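You operate a simulated robot arm through the tools that you are given. There is no shell and no other tool.

You are at the controls of a simulated robot arm. One attempt, no reset.

TASK
Top up the grey vial to about its line, then cap it and press the cap home.
Fine: close the water lever before capping; take the cap of the vial's own colour; the vial stays under the cap press.
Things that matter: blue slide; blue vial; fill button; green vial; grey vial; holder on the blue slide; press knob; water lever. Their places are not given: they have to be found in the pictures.

It is judged by the outcome, as a careful person would: the job done as asked, and still so three seconds after it is handed in. It fails if anything else is knocked over, pushed out of place, dropped, spilled or broken. Lids that push on must go on centred and level and be pressed home; caps that screw on are set level and turned clockwise until they are tight.

THE ROBOT
A 7-joint arm with a two-finger parallel gripper, fixed in place. Base frame: the origin is on the floor under the middle of its stand, x ahead of it, y to its left, z up; the work surface is at about z = 720. Units: mm, degrees, N and s.
It reaches about 1247 mm from its shoulder. Its first joint turns from -132.0 to 132.0 degrees. Payload 3.91 kg.
The TCP is the grasp point between the finger pads, 30 mm short of the fingertips. In the tool frame z runs along the fingers and y along their closing line. The gripper opens to 110 mm. The fingers are 20 mm wide and 10 mm thick; the gripper's body (48 by 112 mm) begins 55 mm behind the TCP.
Orientation is told as [roll, pitch, yaw] about the base's x, y, z axes, in that order, counted from this pose: with the fingers straight down and closing along the base's y, the tool's x points along the base's -x, its y along +y and its z along -z.

THE INTERFACE
- The arm moves only by the tool move_arm. Its argument "deltas" is a list of rows, each a list of 2 entries, a list of its own where there are three numbers: the shift along the tool's x, y, z in units of 30 mm (1.0 is 30 mm), then the turn, a rotation vector about the tool's x, y, z in units of 4 degrees (1.0 is 4 degrees). In form: [[[dx, dy, dz], [ax, ay, az]], ...]. A call has 1 to 20 rows; each row shifts and turns the commanded pose from where the row before left it, along the tool's axes as they then stand. "gripper" is the closure, from 0 (fully open) to 1 (shut), set as the call begins (left out, the last holds). A call with a number of a shift or a turn outside -1 to 1 is refused whole. Rows are played at 5 a second. More than 50 mm and 8.6 degrees between two rows, or a gripper value outside its range, and nothing of the call is played. A pose out of reach is approached as far as the arm can. The call stops where the force on the tool passes 40 N (or 10 N more than at its start, if that is more) or the arm is blocked; 0.2 s more then pass. The fingers move at their own pace (about 108 mm/s each) and stop on an object; they squeeze with about 23 N. The grip force told is the motor's: it shows also when the fingers shut on nothing. Time passes only in rows, and 0.2 s behind the last, so rows that do not move let the fingers close. It gives the time, the measured TCP pose, the force on the tool (base axes), the opening and the grip force at its end, in the units of the frame above (readings bear some noise), with the torque about the TCP (base axes, N m) and any sound that the robot's microphone picked up.
- Cameras (640 x 400 px; columns grow to the right, rows downward): "scene" is fixed at [208.6, -502.4, 1466.1]; the picture's right is [0.98, -0.22, 0.00], its down [-0.10, -0.44, -0.89] and it looks along [0.20, 0.87, -0.45] (base axes); focal length 360 px, centre (320, 200). "wrist" rides on the gripper at [72, 17, -103] in the tool frame; the picture's right is [-0.23, 0.97, 0.00], its down [-0.76, -0.18, -0.62] and it looks along [-0.61, -0.14, 0.78] (tool axes); focal length 222 px, centre (320, 200).
- camera(camera): a new picture of that camera. No time passes.
- probe_pixels(camera, pixels): for up to 12 pixels [column, row] of the newest picture of that camera ("zoom" is the newest enlarged one), the place [x, y, z] in the base frame of the surface seen there, good to about 3 mm, but the place of the scene camera against the robot may be out by one fixed shift of up to 25 mm in any direction. No time passes.
- close_up(camera, box): a new picture of the part [left, top, right, bottom] of that camera's present view, enlarged. No time passes.
- close_job(): hands the job in; it is judged then, once.

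Leave the gripper open and the arm clear of the work at the hand-in unless told otherwise.

The tools are called after "Request:" as a command line: name --argument value ..., lists and objects as JSON in quotes. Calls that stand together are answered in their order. move_arm: Moves the arm, as the interface text tells. Its arguments: {"type":"object","properties":{"deltas":{"type":"array","items":{"type":"array"}},"gripper":{"type":"number"}},"required":["deltas"]} The other tools are called the same way: camera (camera) takes a picture; probe_pixels (camera, pixels) gives the place of the surface under pixels of a picture; close_up (camera, box) takes an enlarged picture of a part of a camera's view; close_job () hands the job in.

At the start:

```text
clock: 0.0
tool_pos: [373.7, 593.3, 1142.2]
tool_rot: [0.1, 0.0, 0.0]
wrist_force: [-0.7, 0.5, -0.1]
torque: [0.0, 0.01, 0.01]
grip_width: 109.9
grip_force: 0.0
```

scene: 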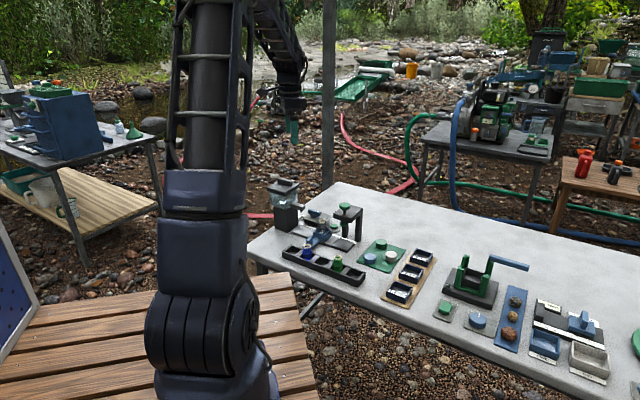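
wrist: 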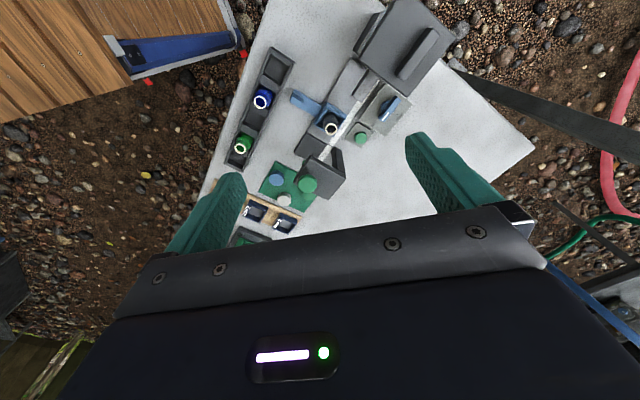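

I see a bench with a small filling station to the left (scene around px 320,230), a rack with blue and green vials, and a cap board. I'll take enlarged pictures of both views first.

Request:
close_up --camera "scene" --box '[250, 165, 450, 290]'

Request:
close_up --camera "wrist" --box '[210, 0, 490, 240]'

```text
3.20 times, centred on (350, 228) of scene
```

zoom: 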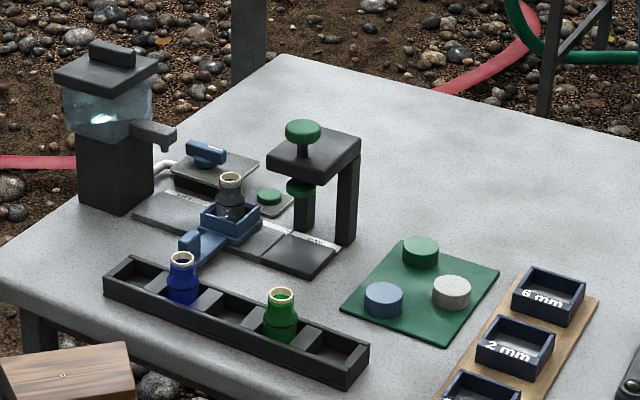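

```text
1.67 times, centred on (350, 120) of wrist
```

zoom: 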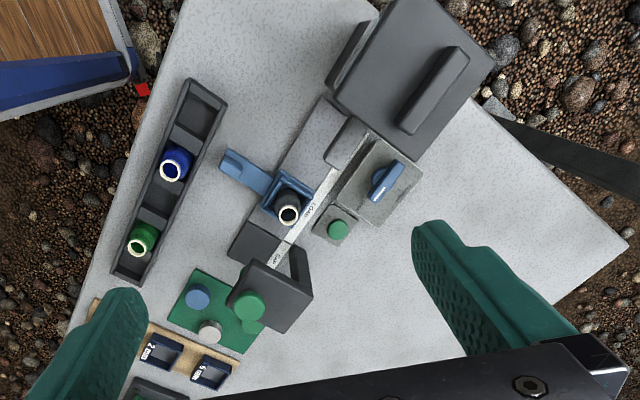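

The filling station has a tank and spout, a rail with the blue slide and its holder carrying the grey vial, a blue lever, a green fill button, a press with a green knob, and a cap board. I'll probe the places in the wrist zoom.

Request:
probe_pixels --camera "zoom" --pixels '[[290, 213], [287, 200], [232, 162], [262, 183], [385, 180], [376, 200], [338, 229], [249, 305], [197, 297], [209, 331], [345, 140], [310, 130]]'

Request:
probe_pixels --camera "wrist" --pixels '[[262, 98], [241, 146], [307, 184], [300, 185], [277, 180], [284, 200], [312, 193], [400, 50], [345, 100], [370, 100], [300, 160], [230, 60]]'

```text
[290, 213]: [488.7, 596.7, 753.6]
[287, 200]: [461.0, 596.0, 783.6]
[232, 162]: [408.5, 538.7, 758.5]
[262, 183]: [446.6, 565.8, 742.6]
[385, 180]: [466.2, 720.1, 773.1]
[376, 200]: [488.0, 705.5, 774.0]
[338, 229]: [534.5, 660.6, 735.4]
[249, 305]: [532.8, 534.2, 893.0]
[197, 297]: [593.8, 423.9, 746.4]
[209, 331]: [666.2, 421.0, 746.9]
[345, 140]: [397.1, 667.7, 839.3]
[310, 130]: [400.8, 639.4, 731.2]
```

```text
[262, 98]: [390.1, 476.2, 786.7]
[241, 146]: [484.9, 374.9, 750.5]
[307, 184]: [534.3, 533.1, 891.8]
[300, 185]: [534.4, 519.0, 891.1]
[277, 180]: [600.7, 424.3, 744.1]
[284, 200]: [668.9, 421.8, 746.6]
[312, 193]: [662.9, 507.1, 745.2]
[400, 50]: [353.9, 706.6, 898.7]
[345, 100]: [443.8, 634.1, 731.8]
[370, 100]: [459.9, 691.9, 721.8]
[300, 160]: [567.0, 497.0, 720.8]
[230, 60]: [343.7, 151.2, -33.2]
```

I'll enlarge smaller parts to read the labels and see the mechanism shapes.

Request:
close_up --camera "scene" --box '[265, 170, 365, 260]'

Request:
close_up --camera "wrist" --box '[285, 50, 415, 205]'

```text
4.44 times, centred on (315, 215) of scene
```

zoom: 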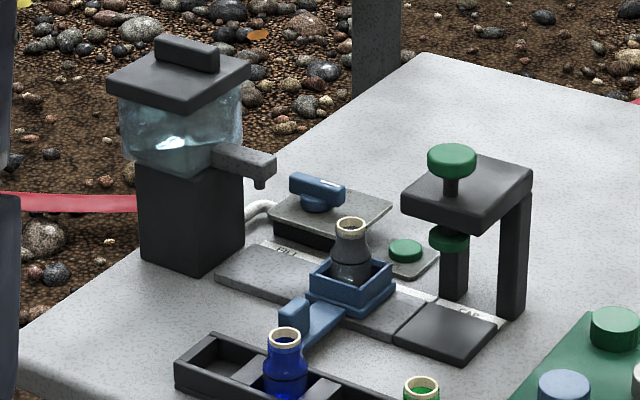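

```text
2.58 times, centred on (350, 128) of wrist
```

zoom: 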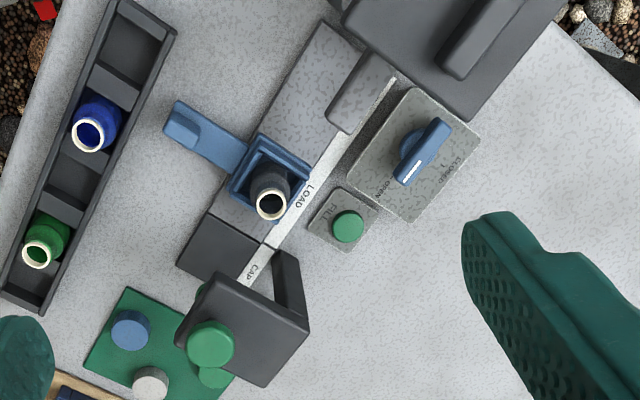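

The rail is marked FILL, LOAD and CAP, and the slide stands at LOAD. The lever plate is marked OPEN and CLOSED. I'll probe the rail strip, lever, spout and slide corners.

Request:
probe_pixels --camera "zoom" --pixels '[[392, 88], [247, 278], [320, 30], [180, 262], [340, 120], [375, 65], [434, 125], [408, 178], [347, 227], [182, 118], [170, 130], [230, 190]]'

Request:
close_up --camera "wrist" --box '[345, 75, 425, 155]'

```text
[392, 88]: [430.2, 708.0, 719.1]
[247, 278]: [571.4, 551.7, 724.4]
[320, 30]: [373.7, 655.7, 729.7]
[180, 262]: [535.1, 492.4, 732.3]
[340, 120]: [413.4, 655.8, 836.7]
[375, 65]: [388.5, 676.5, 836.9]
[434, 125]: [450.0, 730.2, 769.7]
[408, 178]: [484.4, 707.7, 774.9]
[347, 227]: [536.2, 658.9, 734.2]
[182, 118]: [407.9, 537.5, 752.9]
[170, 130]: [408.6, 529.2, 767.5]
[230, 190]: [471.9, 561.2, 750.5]
```

```text
5.00 times, centred on (385, 115) of wrist
```

zoom: 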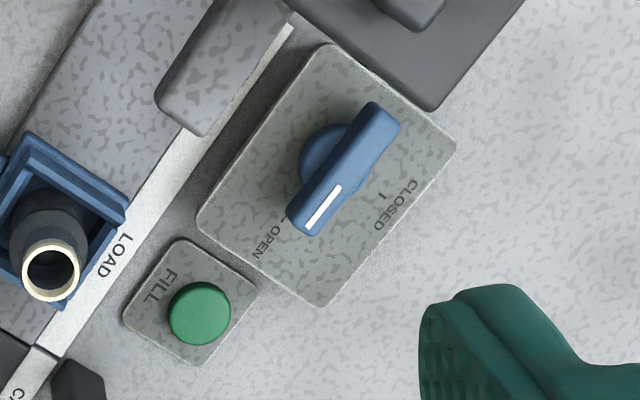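

The lever's white stripe lies near the OPEN or CLOSED ticks; I need its true direction, so I'll probe the lever ends, the hub, the ticks and the plate corners.

Request:
probe_pixels --camera "zoom" --pixels '[[308, 150], [382, 112], [309, 222], [345, 165], [286, 216], [381, 196], [330, 47], [453, 145], [320, 302], [200, 220], [200, 313], [185, 130]]'

```text
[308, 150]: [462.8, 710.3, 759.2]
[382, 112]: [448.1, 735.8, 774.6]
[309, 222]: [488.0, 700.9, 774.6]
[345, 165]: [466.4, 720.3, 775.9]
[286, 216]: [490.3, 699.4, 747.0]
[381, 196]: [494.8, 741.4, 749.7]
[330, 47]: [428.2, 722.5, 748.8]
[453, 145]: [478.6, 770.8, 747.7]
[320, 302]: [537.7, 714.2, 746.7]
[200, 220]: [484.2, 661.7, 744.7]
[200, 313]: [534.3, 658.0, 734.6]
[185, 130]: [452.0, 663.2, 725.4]
```

The lever's striped end points to the OPEN tick (about -40° from the hub at (466,720)), so the water is open now. Next I'll calibrate the scene camera's shift by probing the same items there, and look at the vial's line.

Request:
close_up --camera "scene" --box '[320, 210, 360, 240]'

Request:
close_up --camera "scene" --box '[265, 170, 365, 260]'

Request:
probe_pixels --camera "zoom" --pixels '[[405, 247], [452, 155], [316, 186], [351, 221], [345, 240], [350, 268], [293, 303], [262, 186], [255, 165], [455, 335], [250, 265], [360, 285]]'

```text
13.33 times, centred on (340, 225) of scene
```

zoom: 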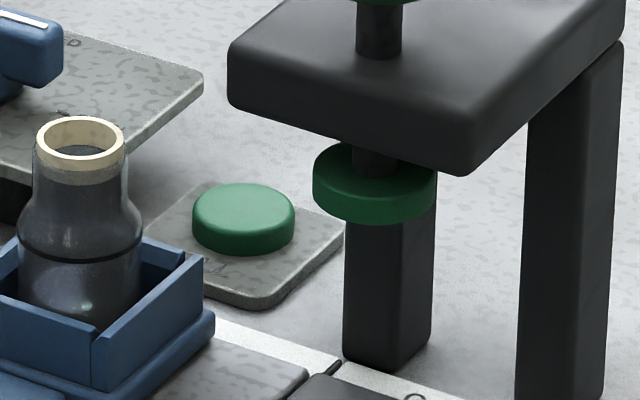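

```text
4.44 times, centred on (315, 215) of scene
```

zoom: 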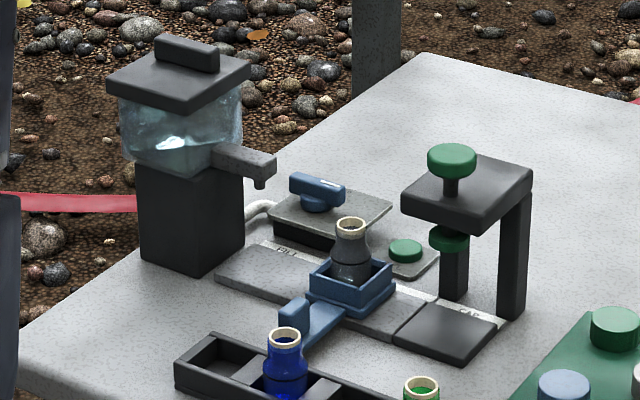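

```text
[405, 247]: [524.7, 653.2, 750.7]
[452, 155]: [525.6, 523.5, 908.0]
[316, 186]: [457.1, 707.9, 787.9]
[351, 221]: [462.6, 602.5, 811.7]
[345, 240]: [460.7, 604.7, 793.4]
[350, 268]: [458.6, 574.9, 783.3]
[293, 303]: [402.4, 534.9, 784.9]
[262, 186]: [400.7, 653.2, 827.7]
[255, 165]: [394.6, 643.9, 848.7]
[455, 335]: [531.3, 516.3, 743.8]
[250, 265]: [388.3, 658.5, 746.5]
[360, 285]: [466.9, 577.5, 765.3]
```

The zoom is sharp: the vial shows a dark line ring at the shoulder. Scene readings are off from wrist ones by about (+9,+7,-16). I'll look closer at the vial, its fill level, and the slide and spout.

Request:
close_up --camera "scene" --box '[328, 214, 358, 244]'

Request:
close_up --camera "scene" --box '[285, 195, 345, 255]'

Request:
close_up --camera "scene" --box '[350, 230, 420, 290]'

```text
13.33 times, centred on (343, 229) of scene
```

zoom: 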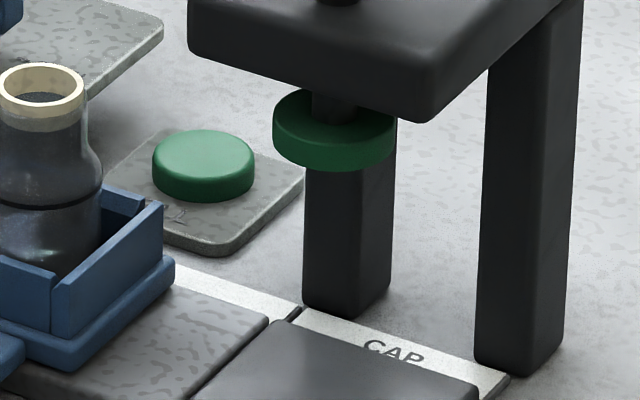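

```text
6.67 times, centred on (315, 225) of scene
```

zoom: 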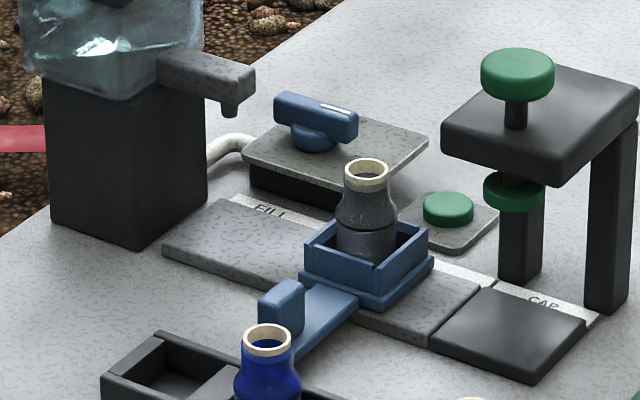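

```text
6.67 times, centred on (385, 260) of scene
```

zoom: 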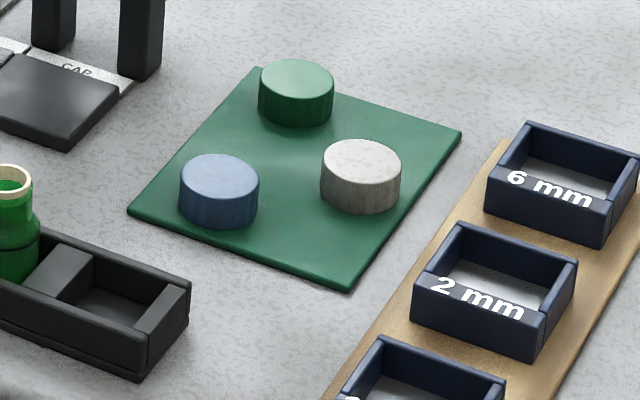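

Next I'll probe the station geometry: tank, spout nozzle, slide tab and press plate.

Request:
close_up --camera "scene" --box '[285, 195, 345, 255]'

Request:
probe_pixels --camera "zoom" --pixels '[[230, 112], [205, 68], [253, 75], [268, 300], [288, 290], [270, 330], [285, 310], [303, 300], [303, 325], [500, 205], [366, 165], [390, 175]]'

Request:
probe_pixels --camera "zoom" --pixels '[[55, 225], [135, 245], [205, 200], [443, 140], [555, 180], [635, 95], [548, 65], [518, 75], [370, 210], [345, 235], [305, 275], [430, 260]]'

```text
6.67 times, centred on (315, 225) of scene
```

zoom: 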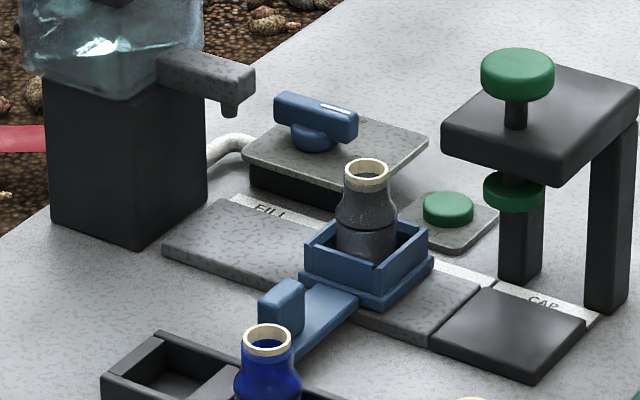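

```text
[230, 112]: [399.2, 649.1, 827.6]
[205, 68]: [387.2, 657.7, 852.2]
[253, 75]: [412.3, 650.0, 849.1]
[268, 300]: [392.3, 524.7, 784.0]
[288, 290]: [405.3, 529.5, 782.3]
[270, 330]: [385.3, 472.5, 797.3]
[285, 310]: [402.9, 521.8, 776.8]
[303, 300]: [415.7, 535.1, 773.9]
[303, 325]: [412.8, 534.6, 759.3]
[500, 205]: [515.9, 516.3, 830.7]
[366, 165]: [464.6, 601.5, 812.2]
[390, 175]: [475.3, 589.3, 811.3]
```

```text
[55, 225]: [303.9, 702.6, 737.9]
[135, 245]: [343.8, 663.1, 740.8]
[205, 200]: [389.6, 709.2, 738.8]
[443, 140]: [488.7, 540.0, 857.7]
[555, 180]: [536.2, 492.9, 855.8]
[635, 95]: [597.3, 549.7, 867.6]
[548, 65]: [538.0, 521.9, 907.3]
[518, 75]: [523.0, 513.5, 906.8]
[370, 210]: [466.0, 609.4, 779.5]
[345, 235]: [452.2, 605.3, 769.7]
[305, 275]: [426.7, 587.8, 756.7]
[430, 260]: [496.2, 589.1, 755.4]
```

Applying the shift, the slide tab sits near (412,537, top 768), the nozzle bottom is near z 811 and the vial rim is near z 795. Now I'll turn the gripper to yaw +42° to line up with the rail, and come down to about z 960 in free air for a closer wrist view.

Request:
move_arm --deltas '[[[0, 0, 0.5], [0, 0, -0.9545]], [[0, 0, 0.5], [0, 0, -0.9545]], [[0, 0, 0.5], [0, 0, -0.9545]], [[0, 0, 0.5], [0, 0, -0.9545]], [[0, 0, 0.5], [0, 0, -0.9545]], [[0, 0, 0.5], [0, 0, -0.9545]], [[0, 0, 0.5], [0, 0, -0.9545]], [[0, 0, 0.5], [0, 0, -0.9545]], [[0, 0, 0.5], [0, 0, -0.9545]], [[0, 0, 0.5], [0, 0, -0.9545]], [[0, 0, 0.5], [0, 0, -0.9545]]]'

Request:
camera --camera "wrist"

```text
clock: 2.4
tool_pos: [374.1, 594.1, 976.3]
tool_rot: [0.0, 0.0, 42.1]
wrist_force: [-1.2, -0.2, 0.9]
torque: [0.01, -0.05, -0.01]
grip_width: 109.9
grip_force: 0.1
```

```text
taken
```

wrist: 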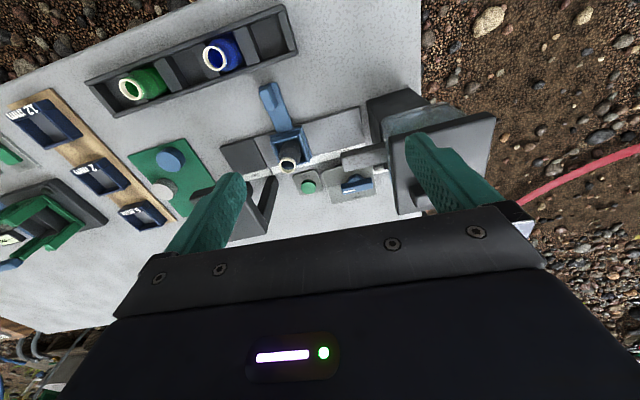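

The yaw is right and the rail now runs across the picture. I'll move towards the slide's tab (dy -2.2, dx +0.3) and lower to z about 886 to look closer.

Request:
move_arm --deltas '[[[0.1, -0.75, 0.75], [0, 0, 0]], [[0.1, -0.75, 0.75], [0, 0, 0]], [[0.1, -0.7, 0.75], [0, 0, 0]], [[0, 0, 0.75], [0, 0, 0]]]'

Request:
camera --camera "wrist"

```text
clock: 3.4
tool_pos: [412.9, 538.1, 884.2]
tool_rot: [0.0, 0.0, 42.1]
wrist_force: [0.4, -0.6, -0.4]
torque: [0.02, -0.02, 0.0]
grip_width: 110.1
grip_force: 0.1
```

```text
taken
```

wrist: 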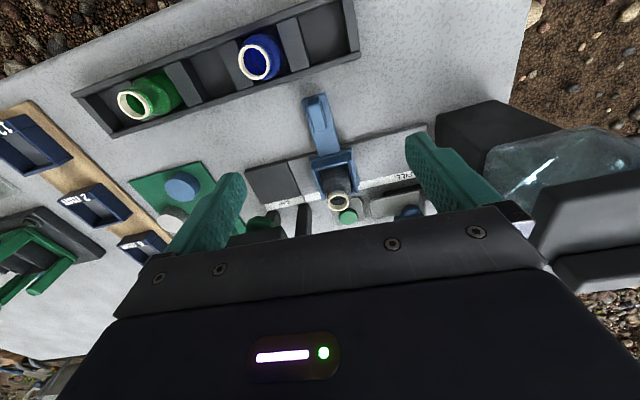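

The tab is visible around px (320,115). I'll enlarge the tab and slide and probe them.

Request:
close_up --camera "wrist" --box '[270, 80, 390, 230]'

Request:
probe_pixels --camera "wrist" --pixels '[[309, 98], [323, 96], [313, 126], [332, 122], [310, 108], [328, 106], [320, 112], [338, 140], [318, 158], [354, 152], [330, 200], [345, 200]]'

```text
2.67 times, centred on (330, 155) of wrist
```

zoom: 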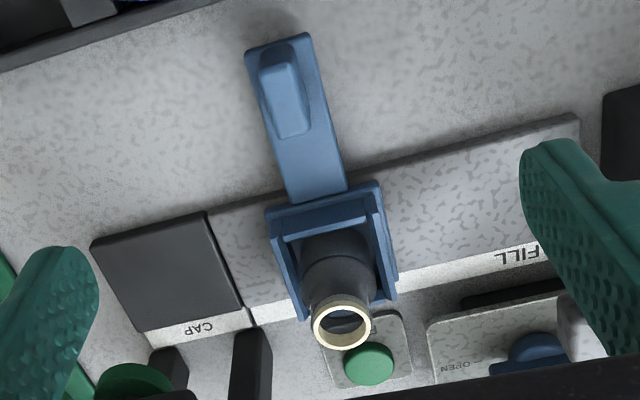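

```text
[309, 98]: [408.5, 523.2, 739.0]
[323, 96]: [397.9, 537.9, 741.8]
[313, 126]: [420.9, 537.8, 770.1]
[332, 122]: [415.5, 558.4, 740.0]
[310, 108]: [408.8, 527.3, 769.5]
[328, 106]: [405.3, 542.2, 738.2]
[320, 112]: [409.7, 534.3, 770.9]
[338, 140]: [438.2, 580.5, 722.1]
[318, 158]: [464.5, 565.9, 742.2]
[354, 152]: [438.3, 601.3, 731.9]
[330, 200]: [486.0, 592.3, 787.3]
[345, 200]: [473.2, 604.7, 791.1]
```

The tab is an upright block on the handle bar, seen from (262,75) to (308,135) in this zoom. I'll probe its corners, the vial rim and the rail.

Request:
probe_pixels --camera "zoom" --pixels '[[264, 85], [298, 72], [280, 136], [305, 130], [285, 100], [250, 62], [300, 38], [341, 305], [341, 348], [315, 326], [368, 326], [370, 362]]'

Request:
probe_pixels --camera "zoom" --pixels '[[95, 245], [205, 215], [575, 125], [243, 305], [145, 330], [250, 320], [290, 200], [345, 188], [268, 212], [378, 185], [300, 315], [395, 290]]'

```text
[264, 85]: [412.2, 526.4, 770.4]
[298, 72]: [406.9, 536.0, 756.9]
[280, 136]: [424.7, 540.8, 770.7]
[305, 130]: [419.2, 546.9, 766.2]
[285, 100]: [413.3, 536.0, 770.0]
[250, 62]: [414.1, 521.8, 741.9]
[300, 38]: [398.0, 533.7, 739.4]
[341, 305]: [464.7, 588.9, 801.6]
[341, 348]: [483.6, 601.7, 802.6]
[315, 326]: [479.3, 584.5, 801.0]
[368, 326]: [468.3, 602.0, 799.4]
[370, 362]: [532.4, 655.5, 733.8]
```

```text
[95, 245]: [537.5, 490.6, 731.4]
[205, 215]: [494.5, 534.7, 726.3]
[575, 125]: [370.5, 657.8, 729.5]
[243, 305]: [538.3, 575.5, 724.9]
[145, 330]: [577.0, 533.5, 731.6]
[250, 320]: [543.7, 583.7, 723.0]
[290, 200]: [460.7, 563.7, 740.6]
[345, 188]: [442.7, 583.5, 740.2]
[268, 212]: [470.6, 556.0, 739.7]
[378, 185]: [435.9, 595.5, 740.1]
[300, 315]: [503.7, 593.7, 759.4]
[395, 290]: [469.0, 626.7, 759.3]
```

Refined picture: the rail runs at 45°, with the tab centre at (415.5,537.5), 11 mm wide, top at 770. The vial centre is (474,594.5) with its rim at z 800, and the CAP pad centre is about (536,533). I'll check the tank lid and spout clearance before working beside it.

Request:
close_up --camera "scene" --box '[265, 170, 365, 260]'

Request:
probe_pixels --camera "zoom" --pixels '[[110, 85], [178, 107], [248, 68], [184, 50], [180, 60], [120, 130], [165, 170], [240, 150], [272, 160], [262, 187], [258, 150], [185, 42]]'

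```text
4.44 times, centred on (315, 215) of scene
```

zoom: 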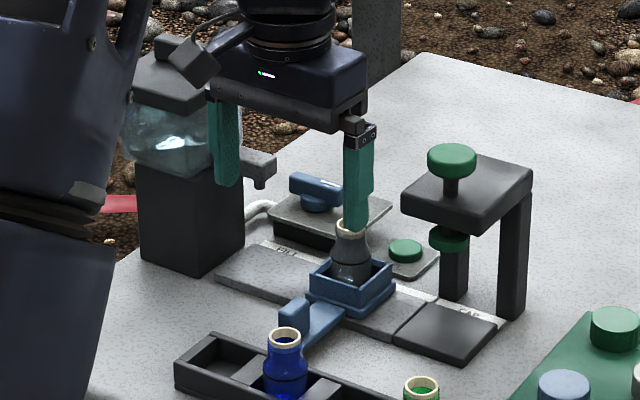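

```text
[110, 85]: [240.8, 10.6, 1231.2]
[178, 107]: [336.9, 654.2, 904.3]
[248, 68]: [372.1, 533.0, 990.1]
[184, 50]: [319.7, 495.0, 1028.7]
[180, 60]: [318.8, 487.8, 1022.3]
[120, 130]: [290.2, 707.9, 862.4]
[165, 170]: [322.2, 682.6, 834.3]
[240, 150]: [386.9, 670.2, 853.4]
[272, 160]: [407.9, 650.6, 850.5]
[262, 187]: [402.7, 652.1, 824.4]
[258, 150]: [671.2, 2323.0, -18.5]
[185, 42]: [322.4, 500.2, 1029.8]
```

The lid's near corner is at v≈712 (u=(x−y)/√2, v=(x+y)/√2) and I plan to work at v≈669, so the gripper body keeps about 20 mm clearance. I'll trim the yaw to 45°, set the fingers to about 50 mm opening, centre over the tab and descend so that the fingertips straddle it at z≈746.

Request:
move_arm --deltas '[[[0.117, -0.077, 0], [0, 0, -0.725]], [[0, 0, 0.6], [0, 0, 0]], [[0, 0, 0.6], [0, 0, 0]], [[0, 0, 0.6], [0, 0, 0]], [[0, 0, 0.6], [0, 0, 0]]]' --gripper 0.545

Request:
camera --camera "wrist"

Request:
close_up --camera "scene" --box '[265, 170, 365, 260]'

```text
clock: 4.6
tool_pos: [411.7, 532.7, 814.6]
tool_rot: [0.0, -0.1, 45.0]
wrist_force: [0.6, -1.0, -0.1]
torque: [0.0, 0.01, 0.0]
grip_width: 50.1
grip_force: 0.1
```

```text
taken
```

wrist: 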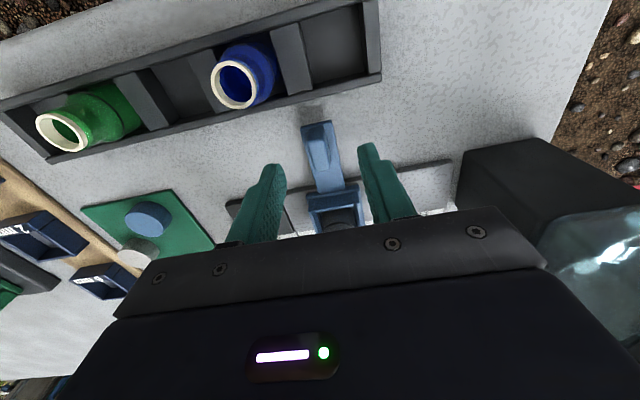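

```text
4.44 times, centred on (315, 215) of scene
```

zoom: 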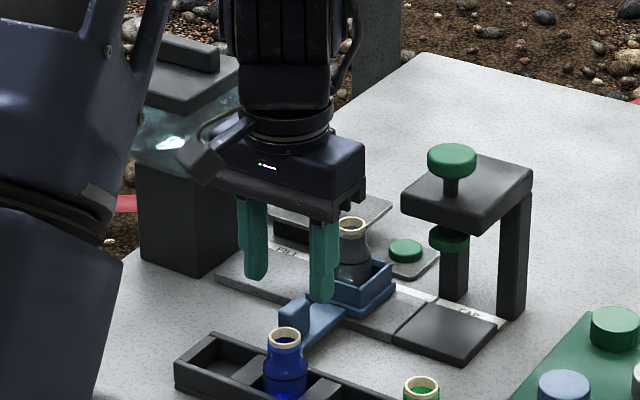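

The tab lies between the fingers. I'll lower 38 mm in small steps so that the tips end at z≈746, just above the handle bar.

Request:
move_arm --deltas '[[[0, 0, 0.4], [0, 0, 0]], [[0, 0, 0.4], [0, 0, 0]], [[0, 0, 0.27], [0, 0, 0]], [[0, 0, 0.2], [0, 0, 0]]]'

Request:
close_up --camera "wrist" --box '[240, 80, 400, 240]'

```text
clock: 5.6
tool_pos: [409.3, 534.8, 776.1]
tool_rot: [0.1, 0.0, 45.0]
wrist_force: [-0.2, 0.3, 0.5]
torque: [0.0, 0.02, 0.0]
grip_width: 49.9
grip_force: 0.1
```

```text
2.50 times, centred on (320, 160) of wrist
```

zoom: 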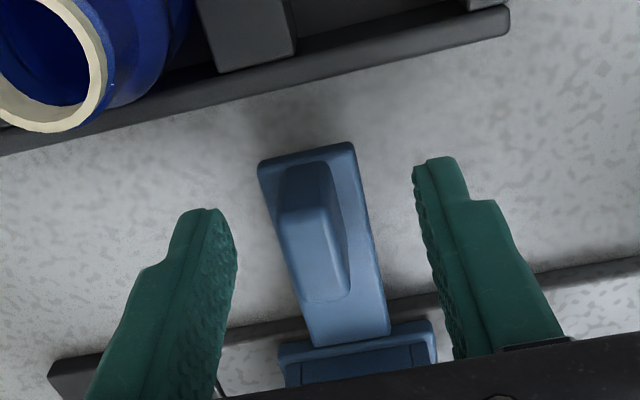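

The tab is centred between the fingers. I'll close to about 15 mm to cage it loosely.

Request:
move_arm --deltas '[[[0, 0, 0], [0, 0, 0]], [[0, 0, 0], [0, 0, 0]]]' --gripper 0.864

Request:
close_up --camera "wrist" --box '[240, 80, 400, 240]'

```text
clock: 6.2
tool_pos: [410.9, 533.9, 776.5]
tool_rot: [0.0, -0.1, 45.0]
wrist_force: [0.8, 0.0, -0.3]
torque: [0.01, -0.03, 0.03]
grip_width: 15.5
grip_force: 0.7
```

```text
2.50 times, centred on (320, 160) of wrist
```

zoom: 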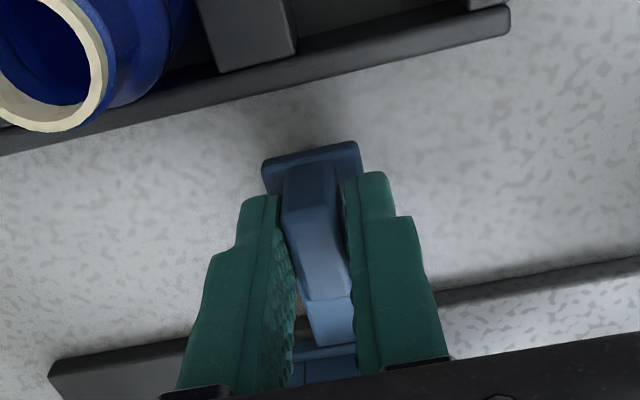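

The fingers cage the tab (15.5 mm). I'll slide towards FILL (tool +y) in small steps, 60 mm first, and then look.

Request:
move_arm --deltas '[[[0, 0.1, 0], [0, 0, 0]], [[0, 0.2, 0], [0, 0, 0]], [[0, 0.25, 0], [0, 0, 0]], [[0, 0.25, 0], [0, 0, 0]], [[0, 0.25, 0], [0, 0, 0]], [[0, 0.25, 0], [0, 0, 0]], [[0, 0.25, 0], [0, 0, 0]], [[0, 0.25, 0], [0, 0, 0]], [[0, 0.15, 0], [0, 0, 0]], [[0, 0.05, 0], [0, 0, 0]]]'

Request:
camera --camera "wrist"

Request:
close_up --camera "scene" --box '[265, 170, 365, 260]'

```text
clock: 8.4
tool_pos: [368.7, 577.3, 776.3]
tool_rot: [0.1, 0.0, 44.9]
wrist_force: [-0.7, -1.0, -0.1]
torque: [-0.03, 0.0, 0.02]
grip_width: 15.4
grip_force: 0.8
```

```text
taken
```

wrist: 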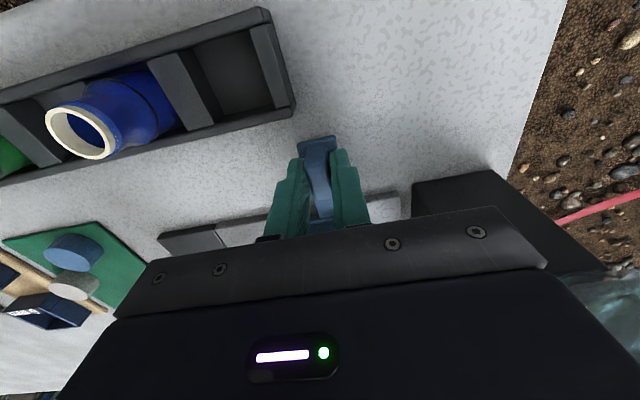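

```text
4.44 times, centred on (315, 215) of scene
```

zoom: 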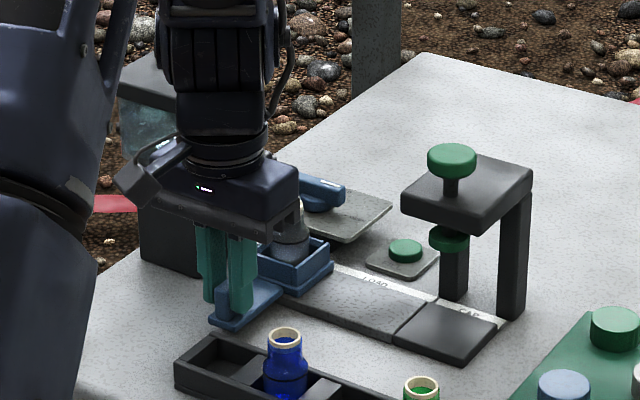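

The slide moves with almost no force; it is at u≈-147 and needs about 27 mm more to stand under the nozzle (u≈-175). I'll continue slowly.

Request:
move_arm --deltas '[[[0, 0.15, 0], [0, 0, 0]], [[0, 0.15, 0], [0, 0, 0]], [[0, 0.15, 0], [0, 0, 0]], [[0, 0.15, 0], [0, 0, 0]], [[0, 0.15, 0], [0, 0, 0]], [[0, 0.1, 0], [0, 0, 0]]]'

Request:
camera --camera "wrist"

Request:
close_up --camera "scene" --box '[275, 180, 365, 260]'

```text
clock: 9.8
tool_pos: [350.2, 595.8, 776.2]
tool_rot: [0.1, 0.1, 45.0]
wrist_force: [-0.9, 1.1, -0.5]
torque: [0.03, 0.03, 0.0]
grip_width: 15.5
grip_force: 0.5
```

```text
taken
```

wrist: 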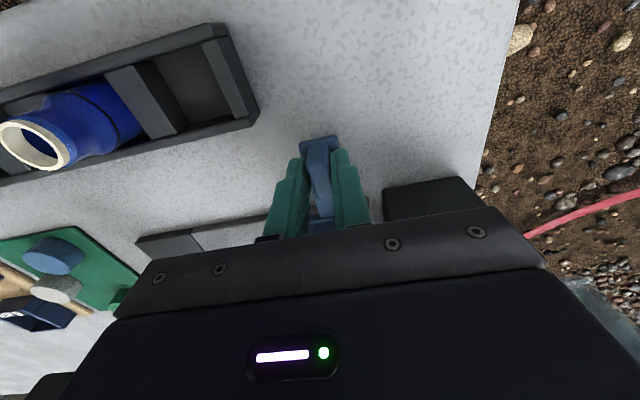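

```text
5.00 times, centred on (320, 220) of scene
```

zoom: 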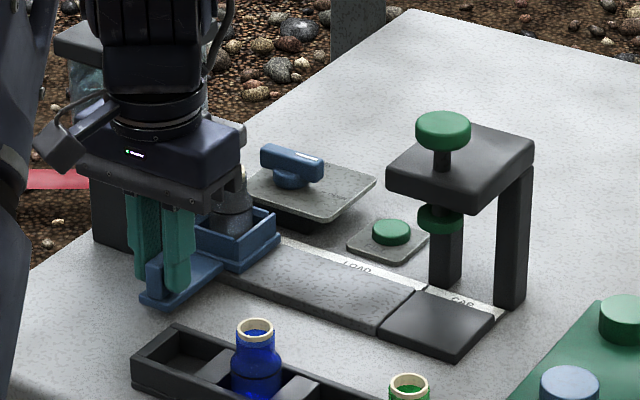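

TCP is at u≈-173.6, near the nozzle line, with no stop felt. I'll open to about 44 mm, lift clear of the tab, and back away towards -v to inspect the alignment.

Request:
move_arm --deltas '[[[0, 0, 0], [0, 0, 0]], [[0, 0, -0.3], [0, 0, 0]], [[0, 0, -0.5], [0, 0, 0]], [[0, 0, -0.7], [0, 0, 0]], [[0.5, 0, -0.7], [0, 0, 0]], [[1, 0, -0.7], [0, 0, 0]], [[1, 0, -0.7], [0, 0, 0]]]' --gripper 0.6

Request:
camera --camera "wrist"

Request:
close_up --camera "scene" --box '[285, 185, 365, 255]'

```text
clock: 11.4
tool_pos: [298.6, 541.1, 882.8]
tool_rot: [0.0, 0.0, 45.1]
wrist_force: [-0.2, -0.3, -1.0]
torque: [-0.02, 0.01, 0.03]
grip_width: 44.2
grip_force: 0.1
```

```text
taken
```

wrist: 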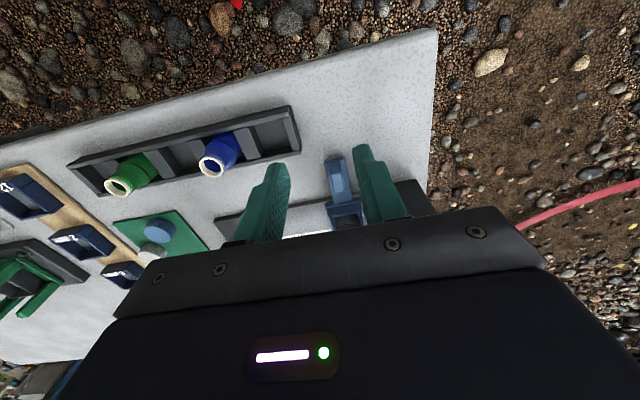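

```text
5.71 times, centred on (325, 220) of scene
```

zoom: 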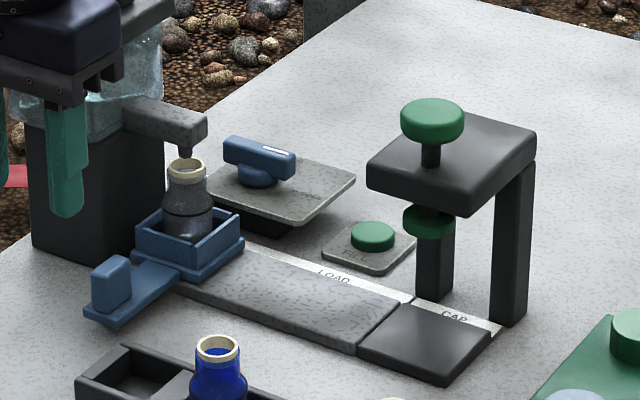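

The vial now stands under the nozzle. I'll enlarge to check the alignment and the level, and probe the nozzle and rim.

Request:
close_up --camera "scene" --box '[298, 195, 328, 225]'

Request:
probe_pixels --camera "scene" --pixels '[[308, 211], [308, 205], [304.5, 215], [311.5, 215]]'

```text
13.33 times, centred on (313, 210) of scene
```

zoom: 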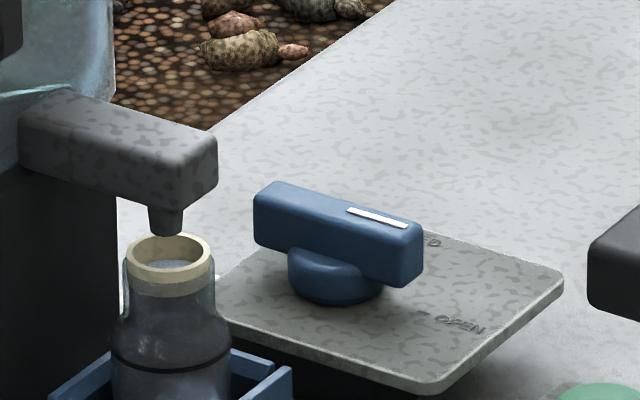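

```text
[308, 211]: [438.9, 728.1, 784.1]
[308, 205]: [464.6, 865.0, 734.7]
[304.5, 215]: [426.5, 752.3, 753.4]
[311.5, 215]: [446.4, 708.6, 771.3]
```

I'll probe the nozzle and rim in this zoom.

Request:
probe_pixels --camera "zoom" --pixels '[[165, 232], [150, 225], [180, 225], [131, 263], [210, 263], [170, 238], [168, 283], [168, 300], [215, 150]]'

Request:
close_up --camera "scene" --box '[290, 205, 314, 235]'

```text
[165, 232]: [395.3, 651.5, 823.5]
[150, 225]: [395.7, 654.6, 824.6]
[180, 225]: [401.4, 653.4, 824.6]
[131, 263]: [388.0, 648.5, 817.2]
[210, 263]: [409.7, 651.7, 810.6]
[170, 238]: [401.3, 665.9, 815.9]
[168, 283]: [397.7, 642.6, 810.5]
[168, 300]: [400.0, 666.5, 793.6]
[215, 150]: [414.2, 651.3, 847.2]
```

```text
13.33 times, centred on (302, 220) of scene
```

zoom: 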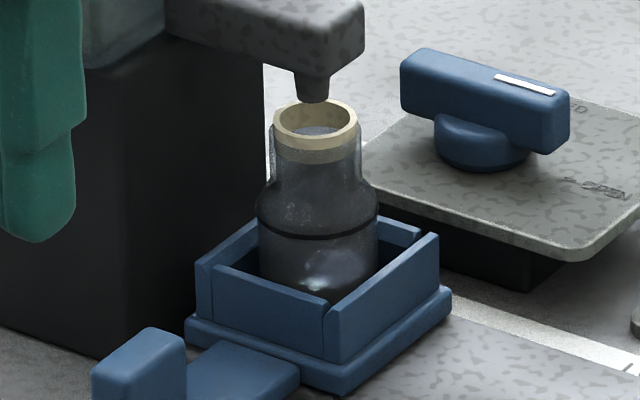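

The nozzle is over the rim within about a millimetre across the picture. I'll zoom even closer on the vial to make out the present water level and the line.

Request:
close_up --camera "scene" --box '[295, 212, 309, 229]'

Request:
close_up --camera "wrist" --box '[300, 140, 380, 240]'

```text
16.00 times, centred on (302, 220) of scene
```

zoom: 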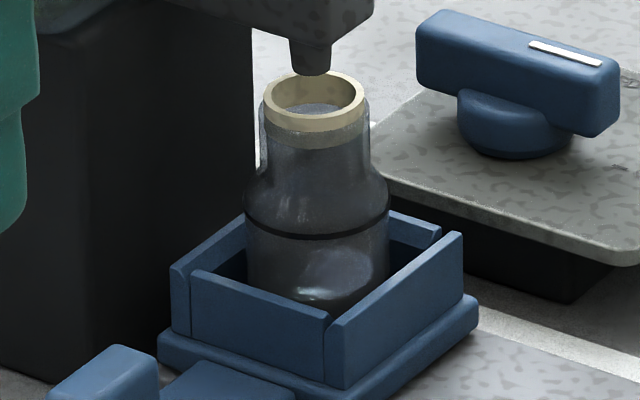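

```text
4.00 times, centred on (340, 190) of wrist
```

zoom: 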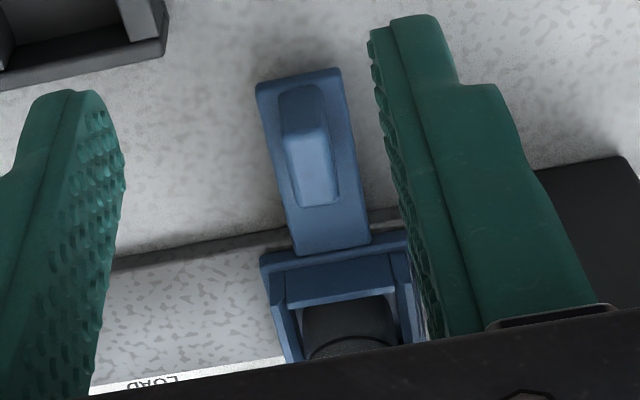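

The water surface shows as a glint well below the dark line. For the button I'll use yaw -45°, so the hand's long side stays clear of the press plate. I'll raise to z≈965, turn 90° and close the fingers in free air.

Request:
move_arm --deltas '[[[0, 0, -0.9], [0, 0, 1]], [[0, 0, -0.9], [0, 0, 1]], [[0, 0, -0.9], [0, 0, 1]], [[0, 0, 0], [0, 0, 1]], [[0, 0, 0], [0, 0, 1]], [[0, 0, 0], [0, 0, 1]], [[0, 0, 0], [0, 0, 1]], [[0, 0, 0], [0, 0, 1]], [[0, 0, 0], [0, 0, 1]], [[0, 0, 0], [0, 0, 1]], [[0, 0, 0], [0, 0, 1]], [[0, 0, 0], [0, 0, 1]], [[0, 0, 0], [0, 0, 1]], [[0, 0, 0], [0, 0, 1]], [[0, 0, 0], [0, 0, 1]], [[0, 0, 0], [0, 0, 1]], [[0, 0, 0], [0, 0, 1]], [[0, 0, 0], [0, 0, 1]], [[0, 0, 0], [0, 0, 1]], [[0, 0, 0], [0, 0, 1]]]' --gripper 1

```text
clock: 15.6
tool_pos: [296.8, 542.1, 966.1]
tool_rot: [0.0, 0.0, -35.1]
wrist_force: [0.3, 0.3, -0.1]
torque: [0.01, 0.01, 0.02]
grip_width: 0.0
grip_force: 23.0
```

Yaw is now -35°. I'll turn the last 10° and travel to above the button at (535,659).

Request:
move_arm --deltas '[[[0, 0, 0], [0, 0, 0.9]], [[0, 0, 0], [0, 0, 0.9]], [[0, 0, 0], [0, 0, 0.675]], [[-0.283, 0.837, 0], [0, 0, 0]], [[-0.283, 0.837, 0], [0, 0, 0]], [[-0.283, 0.837, 0], [0, 0, 0]], [[-0.283, 0.837, 0], [0, 0, 0]], [[-0.283, 0.837, 0], [0, 0, 0]], [[-0.283, 0.837, 0], [0, 0, 0]], [[-0.283, 0.837, 0], [0, 0, 0]], [[-0.283, 0.837, 0], [0, 0, 0]], [[-0.283, 0.837, 0], [0, 0, 0]], [[-0.283, 0.837, 0], [0, 0, 0]]]'

Request:
camera --camera "wrist"

Request:
camera --camera "scene"

```text
clock: 18.4
tool_pos: [534.2, 660.5, 965.0]
tool_rot: [0.1, 0.0, -45.0]
wrist_force: [-0.1, -0.5, 0.6]
torque: [-0.01, -0.06, 0.01]
grip_width: 0.0
grip_force: 23.1
```

```text
taken
```

wrist: 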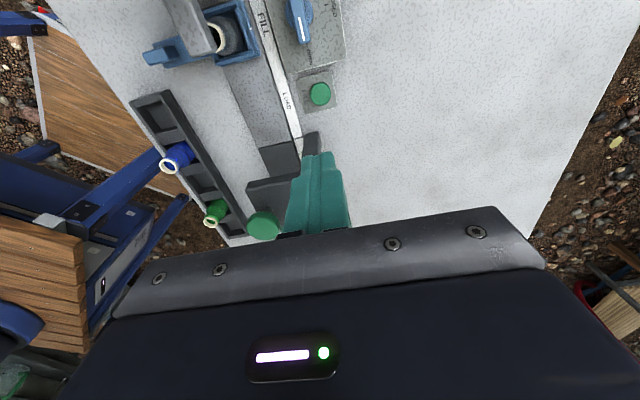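

```text
taken
```

scene: 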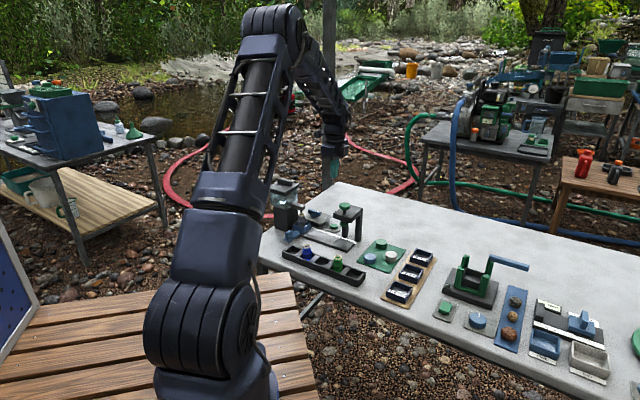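

Both cameras can still see the station. I'll check the button centre and the nozzle and vial with the wrist camera from here.

Request:
probe_pixels --camera "wrist" --pixels '[[320, 94], [312, 92], [328, 96], [218, 40], [302, 30], [302, 10], [232, 30], [225, 50]]'

Request:
close_up --camera "wrist" --box '[140, 0, 360, 130]'

```text
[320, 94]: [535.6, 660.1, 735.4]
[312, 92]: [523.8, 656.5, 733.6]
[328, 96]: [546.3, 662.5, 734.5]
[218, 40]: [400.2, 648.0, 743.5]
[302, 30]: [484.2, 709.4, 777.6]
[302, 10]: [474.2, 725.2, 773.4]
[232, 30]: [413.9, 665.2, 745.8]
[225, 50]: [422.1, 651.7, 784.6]
```

```text
2.91 times, centred on (250, 65) of wrist
```

zoom: 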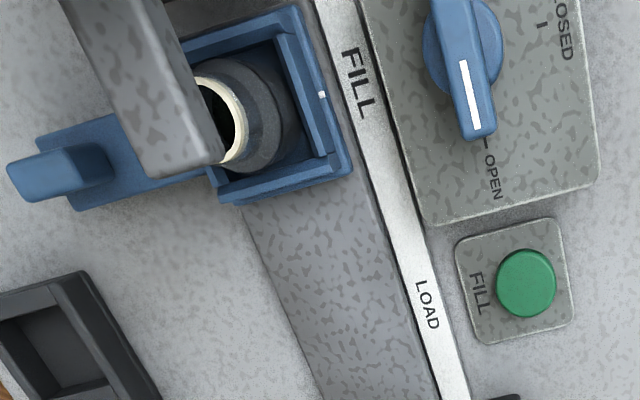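

The slide's white index mark lines up with FILL, and the button centre is (535.5,660) with its top at z 735. I'll descend to about 10 mm above the button.

Request:
move_arm --deltas '[[[0, 0, 0.9], [0, 0, 0]], [[0, 0, 0.9], [0, 0, 0]], [[0, 0, 0.9], [0, 0, 0]], [[0, 0, 0.9], [0, 0, 0]], [[0, 0, 0.9], [0, 0, 0]], [[0, 0, 0.9], [0, 0, 0]], [[0, 0, 0.6], [0, 0, 0]], [[0, 0, 0.3], [0, 0, 0]]]'

Request:
camera --camera "wrist"

Request:
close_up --camera "scene" --box '[285, 185, 365, 255]'

```text
clock: 20.2
tool_pos: [535.9, 659.9, 776.0]
tool_rot: [0.0, 0.0, -44.9]
wrist_force: [0.8, 0.4, -0.1]
torque: [0.01, -0.02, -0.04]
grip_width: 0.3
grip_force: 23.1
```

```text
taken
```

wrist: 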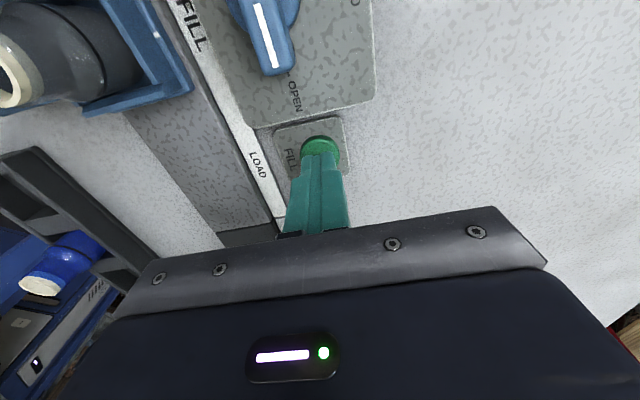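

```text
5.71 times, centred on (325, 220) of scene
```

zoom: 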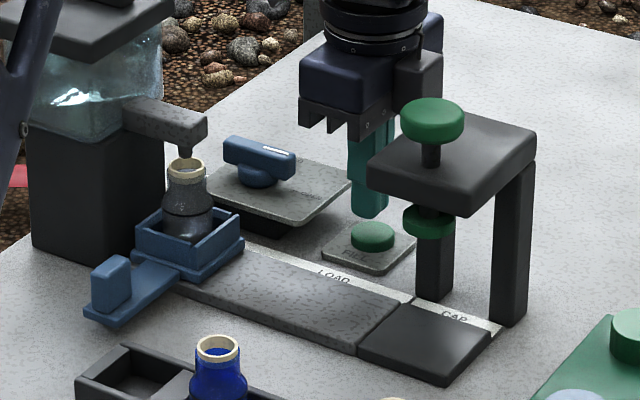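

The fingertips are right over the button, and the vial is also visible in the wrist view at (80,60). I'll take a baseline close-up there and then ease down on the button.

Request:
close_up --camera "wrist" --box '[0, 10, 160, 110]'

Request:
move_arm --deltas '[[[0, 0, 0.15], [0, 0, 0]], [[0, 0, 0.1], [0, 0, 0]]]'

```text
4.00 times, centred on (80, 60) of wrist
```

zoom: 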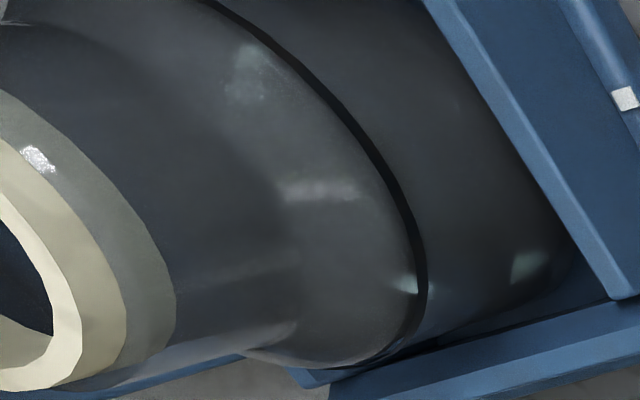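

```text
clock: 20.8
tool_pos: [535.7, 659.8, 768.0]
tool_rot: [0.1, 0.0, -44.9]
wrist_force: [0.9, -0.9, -0.1]
torque: [0.01, 0.01, 0.01]
grip_width: 0.2
grip_force: 22.4
```

No contact yet; the tips are at z≈738. I'll go down in 1–2 mm steps.

Request:
move_arm --deltas '[[[0, 0, 0.07], [0, 0, 0]]]'

```text
clock: 21.2
tool_pos: [534.2, 659.4, 766.3]
tool_rot: [0.0, -0.1, -45.0]
wrist_force: [-0.2, 0.0, 0.1]
torque: [-0.02, 0.01, 0.03]
grip_width: 0.3
grip_force: 22.6
```

Still no contact force. Another 1.5 mm.

Request:
move_arm --deltas '[[[0, 0, 0.05], [0, 0, 0]]]'

Request:
close_up --camera "scene" --box '[295, 205, 315, 235]'

```text
clock: 21.6
tool_pos: [534.5, 660.4, 765.4]
tool_rot: [0.0, 0.0, -45.0]
wrist_force: [-0.4, -0.4, -0.8]
torque: [-0.01, -0.04, 0.0]
grip_width: 0.2
grip_force: 22.9
```

```text
13.33 times, centred on (305, 220) of scene
```

zoom: 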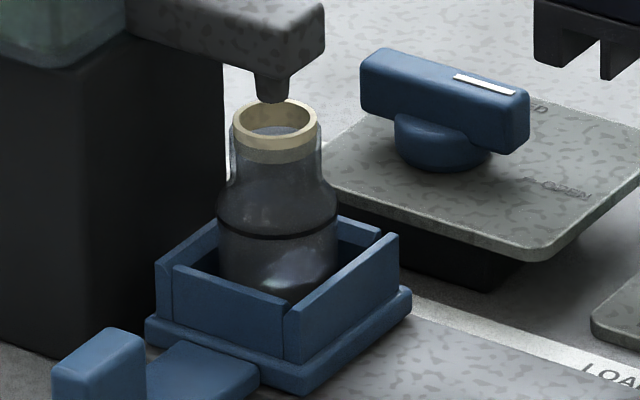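

No force and no flow yet. I'll go down another 1.5 mm.

Request:
move_arm --deltas '[[[0, 0, 0.05], [0, 0, 0]]]'

Request:
close_up --camera "scene" --box '[320, 205, 350, 240]'

```text
clock: 22.0
tool_pos: [534.4, 660.8, 764.3]
tool_rot: [0.0, -0.1, -44.9]
wrist_force: [0.1, -0.9, 0.2]
torque: [0.0, 0.01, 0.01]
grip_width: 0.0
grip_force: 22.8
```

```text
11.43 times, centred on (335, 222) of scene
```

zoom: 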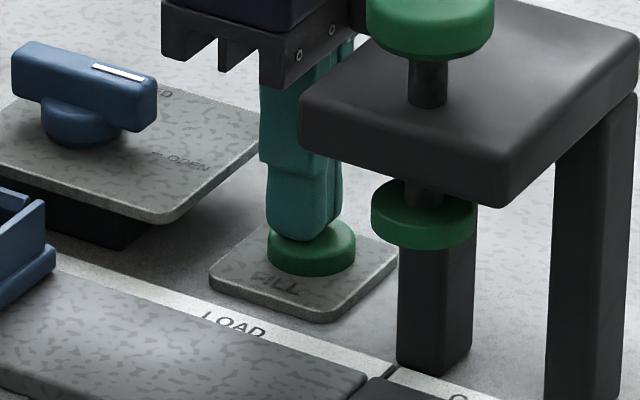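

The tips are almost on the button top. Another 1.5 mm.

Request:
move_arm --deltas '[[[0, 0, 0.05], [0, 0, 0]]]'

Request:
close_up --camera "scene" --box '[295, 205, 315, 235]'

```text
clock: 22.4
tool_pos: [534.0, 660.3, 762.5]
tool_rot: [0.0, 0.0, -44.9]
wrist_force: [0.2, 0.1, -0.2]
torque: [-0.02, 0.0, 0.02]
grip_width: 0.1
grip_force: 22.7
```

```text
13.33 times, centred on (305, 220) of scene
```

zoom: 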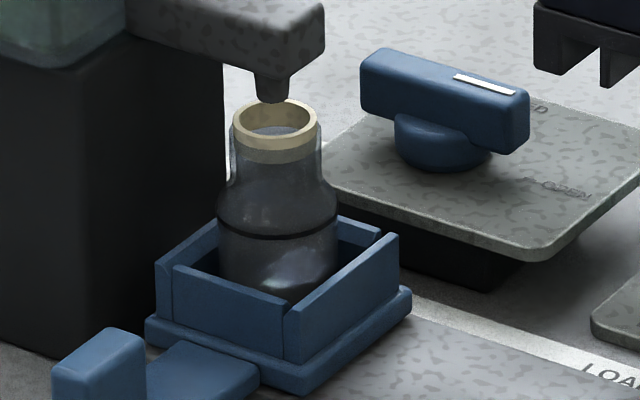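

No contact force yet. Another 1.5 mm.

Request:
move_arm --deltas '[[[0, 0, 0.05], [0, 0, 0]]]'

Request:
close_up --camera "scene" --box '[295, 205, 315, 235]'

Request:
close_up --camera "scene" --box '[325, 215, 345, 235]'

```text
clock: 22.8
tool_pos: [535.2, 659.9, 761.0]
tool_rot: [0.1, 0.0, -45.0]
wrist_force: [-0.6, -0.8, 1.4]
torque: [-0.02, 0.01, -0.05]
grip_width: 0.2
grip_force: 22.7
heard: click
```

```text
13.33 times, centred on (305, 220) of scene
```

zoom: 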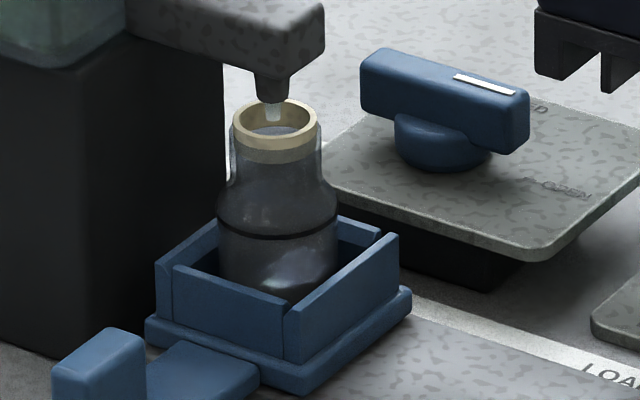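

```text
16.00 times, centred on (335, 225) of scene
```

zoom: 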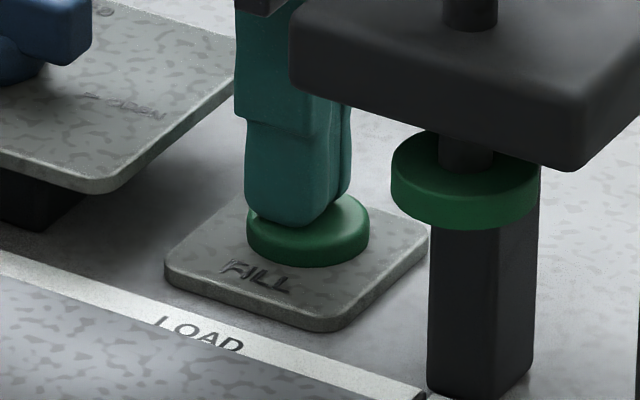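

A click was heard and a stream now falls into the mouth of the vial. I'll hold for one short row and watch the level.

Request:
move_arm --deltas '[[[0, 0, 0], [0, 0, 0]]]'

Request:
close_up --camera "scene" --box '[295, 205, 315, 235]'

```text
clock: 23.2
tool_pos: [535.4, 660.5, 761.1]
tool_rot: [0.0, 0.0, -45.0]
wrist_force: [-1.1, 1.3, 2.0]
torque: [-0.02, 0.01, 0.01]
grip_width: 0.0
grip_force: 22.9
```

```text
13.33 times, centred on (305, 220) of scene
```

zoom: 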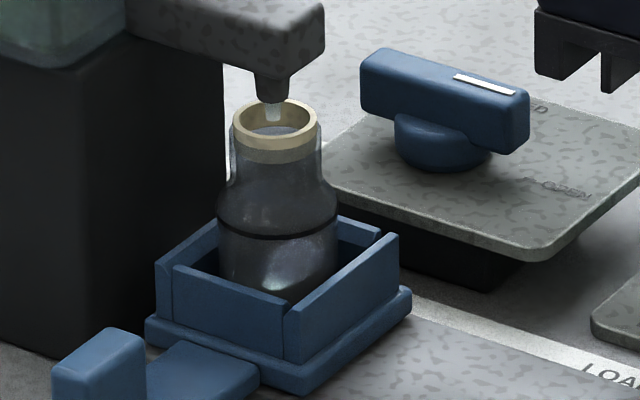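

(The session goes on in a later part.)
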